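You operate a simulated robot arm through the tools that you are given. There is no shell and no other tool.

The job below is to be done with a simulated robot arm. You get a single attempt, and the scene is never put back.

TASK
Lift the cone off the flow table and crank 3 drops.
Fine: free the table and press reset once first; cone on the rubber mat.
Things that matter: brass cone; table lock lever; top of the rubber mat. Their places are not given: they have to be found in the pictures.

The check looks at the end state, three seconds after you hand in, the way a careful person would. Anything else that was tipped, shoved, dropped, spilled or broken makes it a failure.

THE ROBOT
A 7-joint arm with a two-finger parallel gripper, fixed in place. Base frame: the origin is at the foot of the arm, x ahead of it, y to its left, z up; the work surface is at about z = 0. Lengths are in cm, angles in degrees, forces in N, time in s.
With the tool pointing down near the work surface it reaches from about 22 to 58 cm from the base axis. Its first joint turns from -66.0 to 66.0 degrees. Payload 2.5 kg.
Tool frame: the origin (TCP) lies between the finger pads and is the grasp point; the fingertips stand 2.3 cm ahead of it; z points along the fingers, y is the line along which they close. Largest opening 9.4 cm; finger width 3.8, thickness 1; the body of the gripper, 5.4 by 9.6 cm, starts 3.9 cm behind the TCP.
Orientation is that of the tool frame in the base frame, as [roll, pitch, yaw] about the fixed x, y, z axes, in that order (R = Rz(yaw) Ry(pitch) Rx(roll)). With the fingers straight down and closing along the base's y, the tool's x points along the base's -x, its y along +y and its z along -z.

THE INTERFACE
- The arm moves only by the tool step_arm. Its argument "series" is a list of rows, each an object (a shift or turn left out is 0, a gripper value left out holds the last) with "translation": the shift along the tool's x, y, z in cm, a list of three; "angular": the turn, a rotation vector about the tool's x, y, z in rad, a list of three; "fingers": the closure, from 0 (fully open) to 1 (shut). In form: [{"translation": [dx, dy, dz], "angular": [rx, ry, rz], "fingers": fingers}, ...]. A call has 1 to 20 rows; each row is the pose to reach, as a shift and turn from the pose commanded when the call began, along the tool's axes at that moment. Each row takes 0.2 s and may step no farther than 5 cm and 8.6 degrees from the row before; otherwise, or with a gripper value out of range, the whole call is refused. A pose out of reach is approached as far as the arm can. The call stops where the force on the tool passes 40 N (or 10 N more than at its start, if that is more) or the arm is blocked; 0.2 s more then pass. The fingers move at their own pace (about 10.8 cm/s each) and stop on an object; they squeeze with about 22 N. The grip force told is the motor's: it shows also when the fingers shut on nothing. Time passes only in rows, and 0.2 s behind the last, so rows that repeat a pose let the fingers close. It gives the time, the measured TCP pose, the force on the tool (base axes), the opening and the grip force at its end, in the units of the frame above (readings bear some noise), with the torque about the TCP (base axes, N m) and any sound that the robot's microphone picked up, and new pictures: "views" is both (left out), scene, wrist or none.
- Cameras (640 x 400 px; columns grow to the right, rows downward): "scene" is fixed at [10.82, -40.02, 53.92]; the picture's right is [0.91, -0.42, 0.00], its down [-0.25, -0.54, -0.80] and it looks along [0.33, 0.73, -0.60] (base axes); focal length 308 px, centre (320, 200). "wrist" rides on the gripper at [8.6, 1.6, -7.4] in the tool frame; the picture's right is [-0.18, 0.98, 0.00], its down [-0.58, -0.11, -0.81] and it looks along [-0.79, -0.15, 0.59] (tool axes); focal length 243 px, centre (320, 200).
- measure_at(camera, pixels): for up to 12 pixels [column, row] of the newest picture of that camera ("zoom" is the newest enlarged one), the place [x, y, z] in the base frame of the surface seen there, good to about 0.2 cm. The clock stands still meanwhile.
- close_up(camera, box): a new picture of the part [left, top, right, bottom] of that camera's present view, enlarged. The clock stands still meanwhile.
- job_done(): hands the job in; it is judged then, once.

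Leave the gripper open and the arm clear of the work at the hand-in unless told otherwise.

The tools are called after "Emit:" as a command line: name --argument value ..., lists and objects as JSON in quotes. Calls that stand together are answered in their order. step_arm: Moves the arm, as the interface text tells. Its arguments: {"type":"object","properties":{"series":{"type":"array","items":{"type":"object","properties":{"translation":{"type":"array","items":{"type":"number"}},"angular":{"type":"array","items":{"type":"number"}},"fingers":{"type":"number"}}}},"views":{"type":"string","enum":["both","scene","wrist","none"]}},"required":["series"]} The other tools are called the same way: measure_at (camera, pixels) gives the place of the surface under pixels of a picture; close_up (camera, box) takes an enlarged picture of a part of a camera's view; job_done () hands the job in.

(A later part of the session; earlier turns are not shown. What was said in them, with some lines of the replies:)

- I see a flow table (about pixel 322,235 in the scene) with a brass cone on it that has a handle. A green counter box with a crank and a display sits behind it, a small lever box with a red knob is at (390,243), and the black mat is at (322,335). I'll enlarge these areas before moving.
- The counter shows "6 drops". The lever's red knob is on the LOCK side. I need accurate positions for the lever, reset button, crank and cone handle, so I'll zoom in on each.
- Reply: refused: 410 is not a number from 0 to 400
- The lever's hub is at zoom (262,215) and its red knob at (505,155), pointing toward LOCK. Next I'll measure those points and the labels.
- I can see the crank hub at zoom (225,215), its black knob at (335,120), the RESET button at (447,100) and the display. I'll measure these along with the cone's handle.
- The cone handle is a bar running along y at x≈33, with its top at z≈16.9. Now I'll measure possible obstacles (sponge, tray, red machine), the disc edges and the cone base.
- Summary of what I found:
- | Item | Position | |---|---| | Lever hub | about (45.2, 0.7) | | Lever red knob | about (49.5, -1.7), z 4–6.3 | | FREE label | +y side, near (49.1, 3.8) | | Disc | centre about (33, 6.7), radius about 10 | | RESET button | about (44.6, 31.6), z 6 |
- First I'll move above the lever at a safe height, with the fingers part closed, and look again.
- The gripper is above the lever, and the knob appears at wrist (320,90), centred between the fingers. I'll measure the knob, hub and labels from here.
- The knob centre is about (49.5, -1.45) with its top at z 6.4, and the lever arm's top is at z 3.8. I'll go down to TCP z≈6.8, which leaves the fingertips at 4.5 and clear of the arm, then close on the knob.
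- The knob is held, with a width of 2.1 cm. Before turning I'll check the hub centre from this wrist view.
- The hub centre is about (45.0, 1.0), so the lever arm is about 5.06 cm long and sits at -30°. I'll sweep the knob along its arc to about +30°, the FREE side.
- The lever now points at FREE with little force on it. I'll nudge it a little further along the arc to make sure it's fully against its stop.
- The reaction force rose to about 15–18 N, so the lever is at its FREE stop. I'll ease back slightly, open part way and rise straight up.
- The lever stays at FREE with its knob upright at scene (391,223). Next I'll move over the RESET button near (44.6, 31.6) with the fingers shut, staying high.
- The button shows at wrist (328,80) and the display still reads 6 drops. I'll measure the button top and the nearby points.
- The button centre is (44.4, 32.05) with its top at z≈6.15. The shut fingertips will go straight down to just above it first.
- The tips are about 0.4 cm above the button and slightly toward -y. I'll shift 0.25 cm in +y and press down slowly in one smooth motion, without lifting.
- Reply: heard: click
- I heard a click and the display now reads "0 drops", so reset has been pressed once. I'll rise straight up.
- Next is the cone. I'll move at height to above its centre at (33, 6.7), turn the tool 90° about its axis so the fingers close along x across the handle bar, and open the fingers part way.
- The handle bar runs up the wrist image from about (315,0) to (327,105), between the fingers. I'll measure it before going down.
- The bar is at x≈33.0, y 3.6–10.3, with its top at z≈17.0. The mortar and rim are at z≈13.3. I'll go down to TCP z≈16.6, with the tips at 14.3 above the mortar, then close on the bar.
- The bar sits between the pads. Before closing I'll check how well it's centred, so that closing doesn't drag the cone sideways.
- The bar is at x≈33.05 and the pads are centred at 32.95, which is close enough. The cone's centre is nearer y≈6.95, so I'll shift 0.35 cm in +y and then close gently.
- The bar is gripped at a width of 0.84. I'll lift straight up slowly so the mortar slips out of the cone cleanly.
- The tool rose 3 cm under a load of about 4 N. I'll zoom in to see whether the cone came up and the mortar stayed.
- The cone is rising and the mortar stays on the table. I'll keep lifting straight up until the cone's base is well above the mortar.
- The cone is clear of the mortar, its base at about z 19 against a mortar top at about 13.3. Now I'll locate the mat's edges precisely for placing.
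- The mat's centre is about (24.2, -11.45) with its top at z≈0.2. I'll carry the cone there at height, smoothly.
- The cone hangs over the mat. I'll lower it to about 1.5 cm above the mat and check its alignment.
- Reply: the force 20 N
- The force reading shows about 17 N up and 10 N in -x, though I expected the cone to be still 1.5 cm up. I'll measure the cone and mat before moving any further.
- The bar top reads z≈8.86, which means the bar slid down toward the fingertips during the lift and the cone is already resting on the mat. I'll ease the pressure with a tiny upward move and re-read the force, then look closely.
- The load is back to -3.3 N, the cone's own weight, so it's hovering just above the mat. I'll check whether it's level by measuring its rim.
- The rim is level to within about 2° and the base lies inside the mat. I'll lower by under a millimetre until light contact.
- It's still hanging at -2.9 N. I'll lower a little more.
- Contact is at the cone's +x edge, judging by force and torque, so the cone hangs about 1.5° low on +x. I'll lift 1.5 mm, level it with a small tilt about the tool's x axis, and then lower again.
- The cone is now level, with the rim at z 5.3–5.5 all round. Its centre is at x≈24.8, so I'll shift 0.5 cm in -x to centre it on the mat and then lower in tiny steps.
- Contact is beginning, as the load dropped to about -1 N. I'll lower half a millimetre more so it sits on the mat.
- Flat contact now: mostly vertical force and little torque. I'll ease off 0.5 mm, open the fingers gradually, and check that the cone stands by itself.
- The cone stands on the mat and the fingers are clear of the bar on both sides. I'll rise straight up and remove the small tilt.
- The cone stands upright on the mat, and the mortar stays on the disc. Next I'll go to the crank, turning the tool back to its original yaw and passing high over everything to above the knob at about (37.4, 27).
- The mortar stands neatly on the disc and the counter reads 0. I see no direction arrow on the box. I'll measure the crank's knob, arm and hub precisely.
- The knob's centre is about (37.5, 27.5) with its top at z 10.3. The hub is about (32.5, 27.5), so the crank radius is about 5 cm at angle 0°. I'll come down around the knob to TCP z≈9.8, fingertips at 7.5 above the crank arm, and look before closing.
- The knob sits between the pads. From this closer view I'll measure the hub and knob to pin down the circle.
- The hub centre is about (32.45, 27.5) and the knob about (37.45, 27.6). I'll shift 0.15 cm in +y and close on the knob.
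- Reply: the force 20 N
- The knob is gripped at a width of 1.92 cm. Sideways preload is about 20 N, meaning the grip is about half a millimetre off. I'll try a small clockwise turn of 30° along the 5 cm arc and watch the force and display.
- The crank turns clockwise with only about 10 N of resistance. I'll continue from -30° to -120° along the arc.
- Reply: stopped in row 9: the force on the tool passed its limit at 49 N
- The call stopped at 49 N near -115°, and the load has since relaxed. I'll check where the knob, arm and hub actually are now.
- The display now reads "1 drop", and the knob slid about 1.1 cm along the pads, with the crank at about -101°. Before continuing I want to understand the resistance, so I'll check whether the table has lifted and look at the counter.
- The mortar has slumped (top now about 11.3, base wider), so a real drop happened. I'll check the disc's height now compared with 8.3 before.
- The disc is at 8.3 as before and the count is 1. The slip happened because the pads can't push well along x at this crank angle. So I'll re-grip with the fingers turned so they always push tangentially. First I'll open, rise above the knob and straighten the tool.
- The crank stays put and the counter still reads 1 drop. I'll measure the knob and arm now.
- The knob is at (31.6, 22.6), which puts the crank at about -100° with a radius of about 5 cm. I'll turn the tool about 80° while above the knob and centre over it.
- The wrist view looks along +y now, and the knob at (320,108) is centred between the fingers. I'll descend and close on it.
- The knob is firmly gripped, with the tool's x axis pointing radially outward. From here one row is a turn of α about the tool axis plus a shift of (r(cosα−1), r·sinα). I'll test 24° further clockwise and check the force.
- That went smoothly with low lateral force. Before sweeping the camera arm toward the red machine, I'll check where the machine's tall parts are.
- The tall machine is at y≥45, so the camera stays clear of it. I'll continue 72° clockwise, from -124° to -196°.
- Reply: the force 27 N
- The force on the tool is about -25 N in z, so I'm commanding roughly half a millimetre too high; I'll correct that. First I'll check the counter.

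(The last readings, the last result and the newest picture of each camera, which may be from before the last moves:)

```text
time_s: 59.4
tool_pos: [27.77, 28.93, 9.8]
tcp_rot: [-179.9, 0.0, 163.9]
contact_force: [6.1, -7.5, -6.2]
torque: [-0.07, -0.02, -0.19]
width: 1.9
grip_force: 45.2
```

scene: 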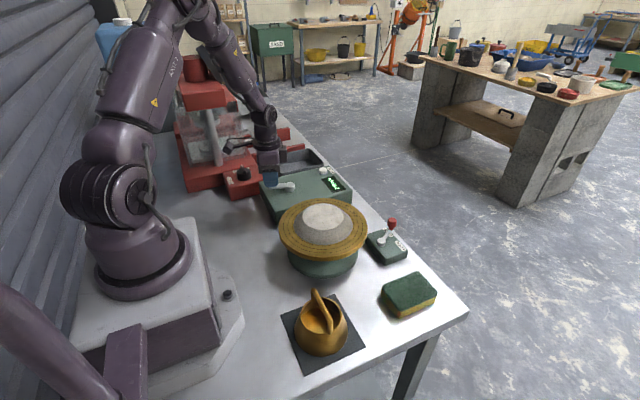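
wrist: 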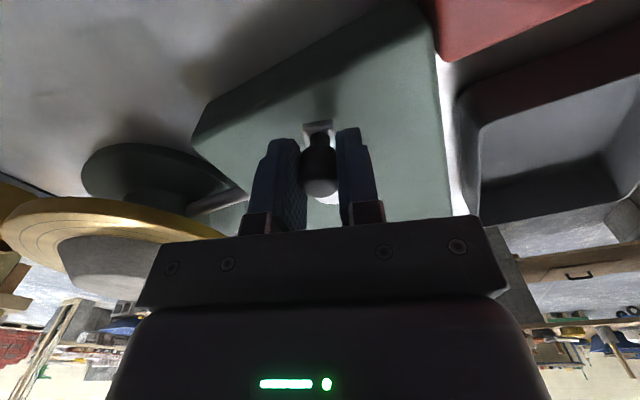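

The counter reads "2 drops", so there is more than one drop per turn. I need just one more, so I'll advance in small 16° steps and read the counter after each.

Emit:
step_arm --series '[{"translation": [-0.048, 0.692, 0], "angular": [0, 0, 0.1396], "fingers": 1}, {"translation": [-0.193, 1.37, 0], "angular": [0, 0, 0.2793]}]' --views "none"

Emit:
close_up --camera "scene" --box '[250, 150, 370, 240]'

```text
time_s: 60.0
tool_pos: [28.3, 30.16, 9.89]
tcp_rot: [180.0, 0.0, 148.0]
contact_force: [10.9, -6.1, -13.6]
torque: [-0.16, -0.29, 0.2]
width: 1.91
grip_force: 45.5
```

```text
4.44 times, centred on (310, 195) of scene
```

zoom: 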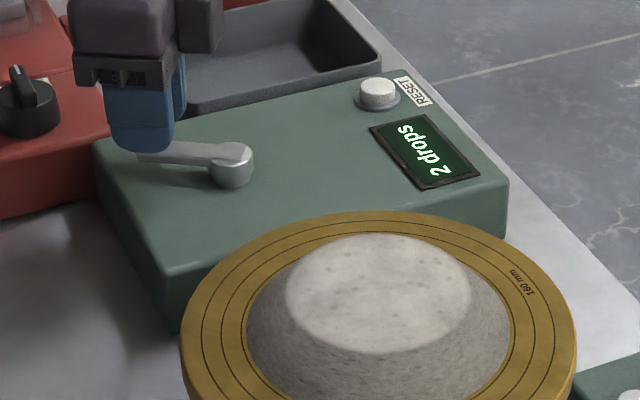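

Still 2 drops at about -212°. I'll go another 16°, with small corrections inward and downward to reduce side loads.

Emit:
step_arm --series '[{"translation": [-0.078, 0.692, 0.03], "angular": [0, 0, 0.1396], "fingers": 1}, {"translation": [-0.223, 1.37, 0.03], "angular": [0, 0, 0.2793]}]' --views "none"

Emit:
close_up --camera "scene" --box '[250, 150, 370, 240]'

```text
time_s: 60.5
tool_pos: [29.15, 31.17, 9.93]
tcp_rot: [-179.9, 0.0, 131.9]
contact_force: [6.6, -11.9, -3.7]
torque: [0.14, 0.17, 0.03]
width: 1.94
grip_force: 45.0
```

```text
4.44 times, centred on (310, 195) of scene
```

zoom: 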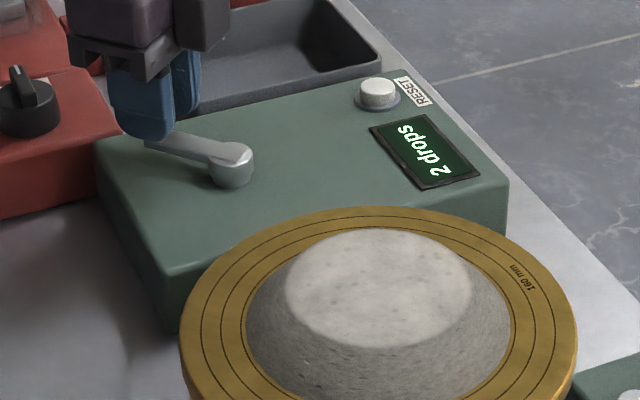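

The disc is visibly rising (top edge at row 206 against 213) while the count stays at 2. I'll continue another 16° to about -244°.

Emit:
step_arm --series '[{"translation": [-0.078, 0.692, 0], "angular": [0, 0, 0.1396], "fingers": 1}, {"translation": [-0.223, 1.37, 0], "angular": [0, 0, 0.2793]}]' --views "none"

Emit:
close_up --camera "scene" --box '[250, 150, 370, 240]'

```text
time_s: 61.1
tool_pos: [30.38, 32.02, 9.87]
tcp_rot: [-179.7, 0.0, 115.8]
contact_force: [2.5, -8.4, -16.0]
torque: [0.16, 0.01, 0.09]
width: 1.88
grip_force: 44.7
```

```text
4.44 times, centred on (310, 195) of scene
```

zoom: 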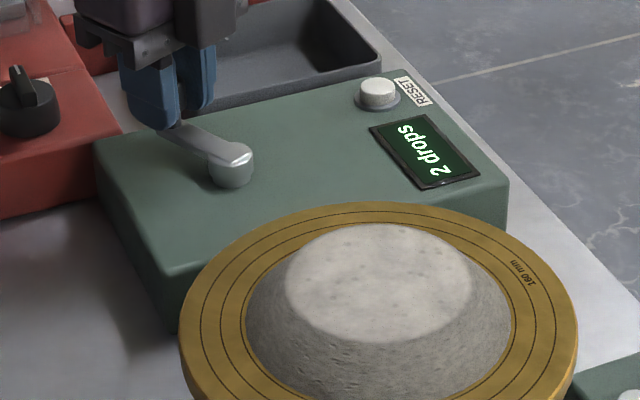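

Still 2 drops and the disc keeps rising. I'll go another 16° to about -260°.

Emit:
step_arm --series '[{"translation": [-0.068, 0.692, 0.03], "angular": [0, 0, 0.1396], "fingers": 1}, {"translation": [-0.213, 1.37, 0.03], "angular": [0, 0, 0.2793]}]' --views "none"

Emit:
close_up --camera "scene" --box '[250, 150, 370, 240]'

```text
time_s: 61.8
tool_pos: [31.68, 32.42, 9.92]
tcp_rot: [-179.9, -0.1, 100.0]
contact_force: [-5.8, -8.2, 5.8]
torque: [-0.75, -0.03, -0.18]
width: 1.93
grip_force: 44.8
```

```text
4.44 times, centred on (310, 195) of scene
```

zoom: 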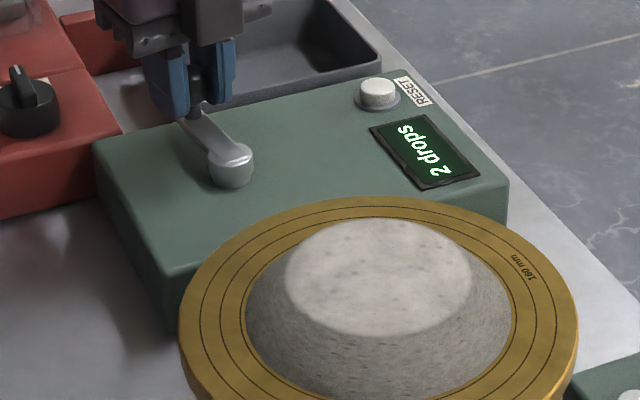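

Still 2 drops, with the disc at its highest so far (row 197). I'll continue by 8° at a time, to about -268°.

Emit:
step_arm --series '[{"translation": [-0.058, 0.692, 0], "angular": [0, 0, 0.1396], "fingers": 1}]' --views "wrist"

Emit:
close_up --camera "scene" --box '[250, 150, 370, 240]'

```text
time_s: 62.1
tool_pos: [32.54, 32.53, 9.92]
tcp_rot: [179.9, -0.1, 91.9]
contact_force: [-2.8, -10.1, 5.8]
torque: [0.75, 0.09, -0.1]
width: 1.94
grip_force: 44.9
```

wrist: 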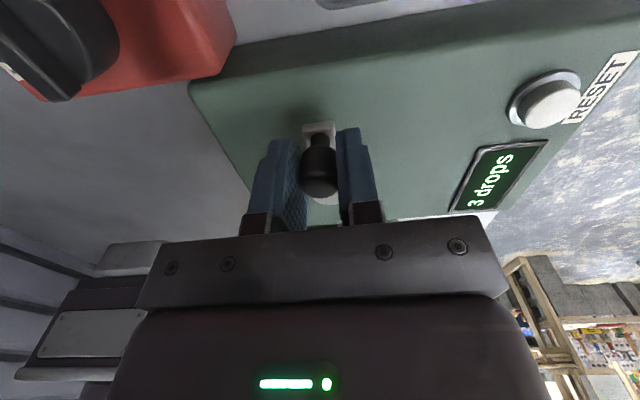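

```text
4.44 times, centred on (310, 195) of scene
```

zoom: 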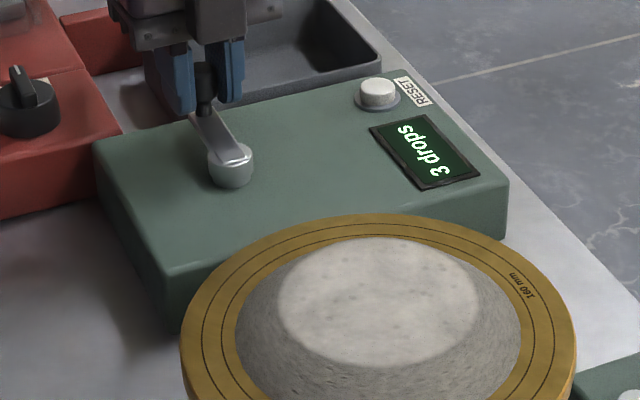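

The counter now reads "3 drops" and the disc has fallen back to its rest height (row 213). I'll stop cranking here, open the fingers and rise straight up without turning the crank.

Emit:
step_arm --series '[{"translation": [0, 0, 0], "fingers": 0.8}, {"translation": [0, 0, 0], "fingers": 0.6}, {"translation": [0, 0, 0], "fingers": 0.55}, {"translation": [0, 0, -1.5]}, {"translation": [0, 0, -4]}, {"translation": [0, 0, -8]}, {"translation": [0, 0, -12]}, {"translation": [0, 0, -16]}, {"translation": [0, 0, -16]}]' --views "both"

Emit:
close_up --camera "scene" --box '[240, 150, 440, 275]'

```text
time_s: 64.2
tool_pos: [32.29, 32.35, 25.77]
tcp_rot: [-179.7, 0.0, 92.0]
contact_force: [0.0, 0.0, 0.2]
torque: [-0.02, -0.04, 0.0]
width: 4.24
grip_force: 0.1
```

scene: 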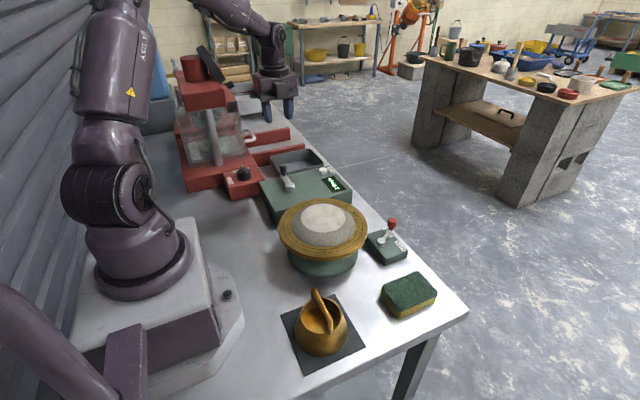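
wrist: 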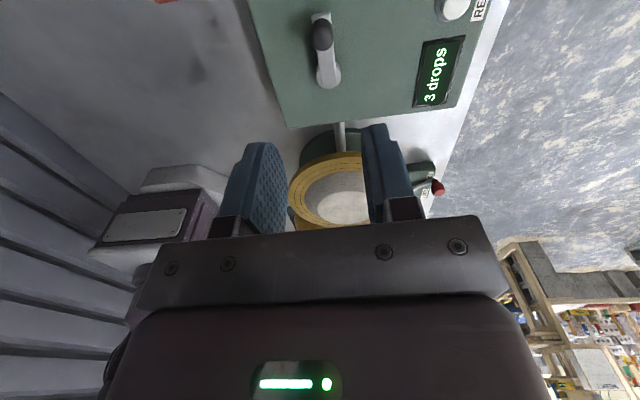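

```text
3.20 times, centred on (340, 212) of scene
```

zoom: 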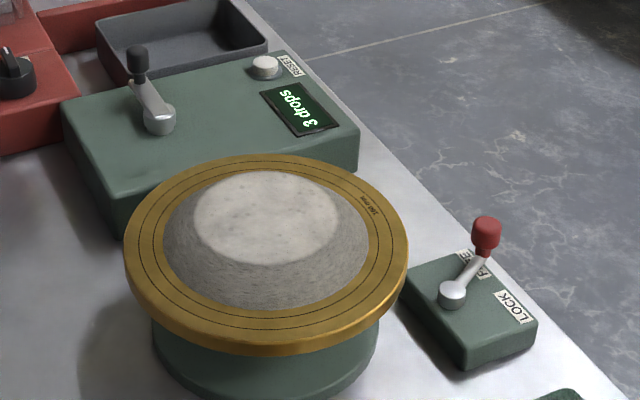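

The counter reads 3, the lever is at FREE, and the mortar is spread on the disc. I'll open the gripper fully, rise a bit more to be clear, and inspect the cone on the mat.

Emit:
step_arm --series '[{"translation": [0, 0, -3], "fingers": 0}, {"translation": [0, 0, -6], "fingers": 0}, {"translation": [0, 0, -6], "fingers": 0}, {"translation": [0, 0, -6], "fingers": 0}]' --views "both"

Emit:
close_up --camera "scene" --box '[250, 170, 450, 390]'

Emit:
close_up --camera "scene" --box '[270, 280, 380, 380]'

```text
time_s: 65.2
tool_pos: [32.25, 32.35, 31.69]
tcp_rot: [-179.9, 0.0, 92.1]
contact_force: [-0.6, -0.6, 0.2]
torque: [0.0, 0.0, 0.01]
width: 9.42
grip_force: 0.1
```

scene: 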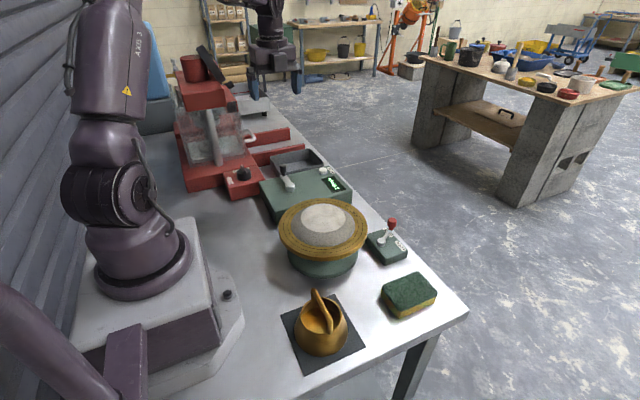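
wrist: 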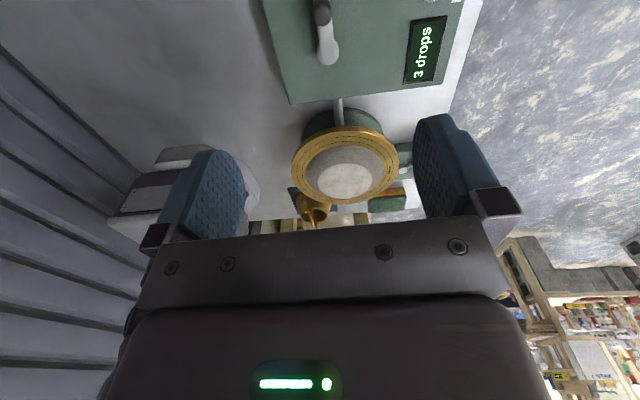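

```text
1.82 times, centred on (350, 280) of scene
```

zoom: 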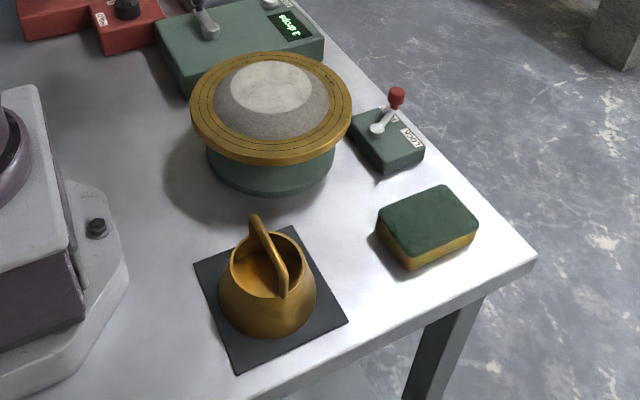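

```text
4.00 times, centred on (325, 330) of scene
```

zoom: 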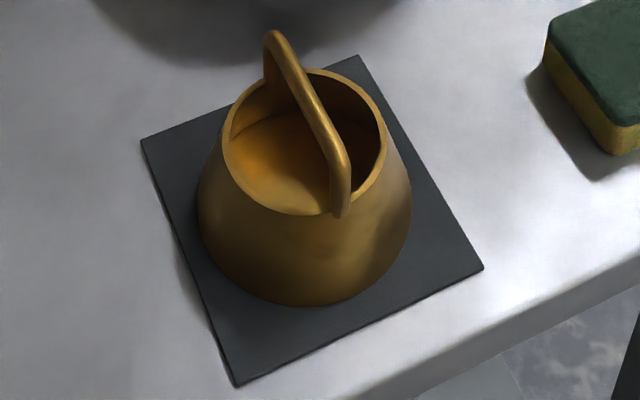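

Final check:
- The cone stands upright and fully on the mat, and the mat hasn't moved.
- The lever is at FREE.
- The counter reads "3 drops" and the disc is at rest with the mortar on it.
- The sponge and the other items are untouched.
- The gripper is fully open and the arm is clear at z≈32.

I'm handing in the job.

Emit:
job_done

```text
The job is handed in.
```

I did the whole job and handed it in; I haven't seen the check's result. In the last pictures everything was where it should be.

- **Table and reset:** I moved the lock lever to FREE, up against its stop. I then pressed reset once; it clicked, and the counter went from 6 to 0.
- **Cone:** I lifted it straight up and the mortar stayed on the table. The cone now stands upright on the rubber mat, fully inside its edges. During the lift its handle slid about a centimetre down toward the fingertips, but it never came out of the grip.
- **Drops:** The counter reads 3. I turned the crank clockwise by hand, about three-quarters of a turn in total, because each quarter turn or so gave one drop. Partway through, the knob slipped along the fingers and the force limit stopped the arm. I re-gripped it at a better angle and carried on.
- **Finish:** The table is back down at rest with the mortar on it. In the last pictures nothing else looks disturbed. The gripper is open and the arm is well above the work.
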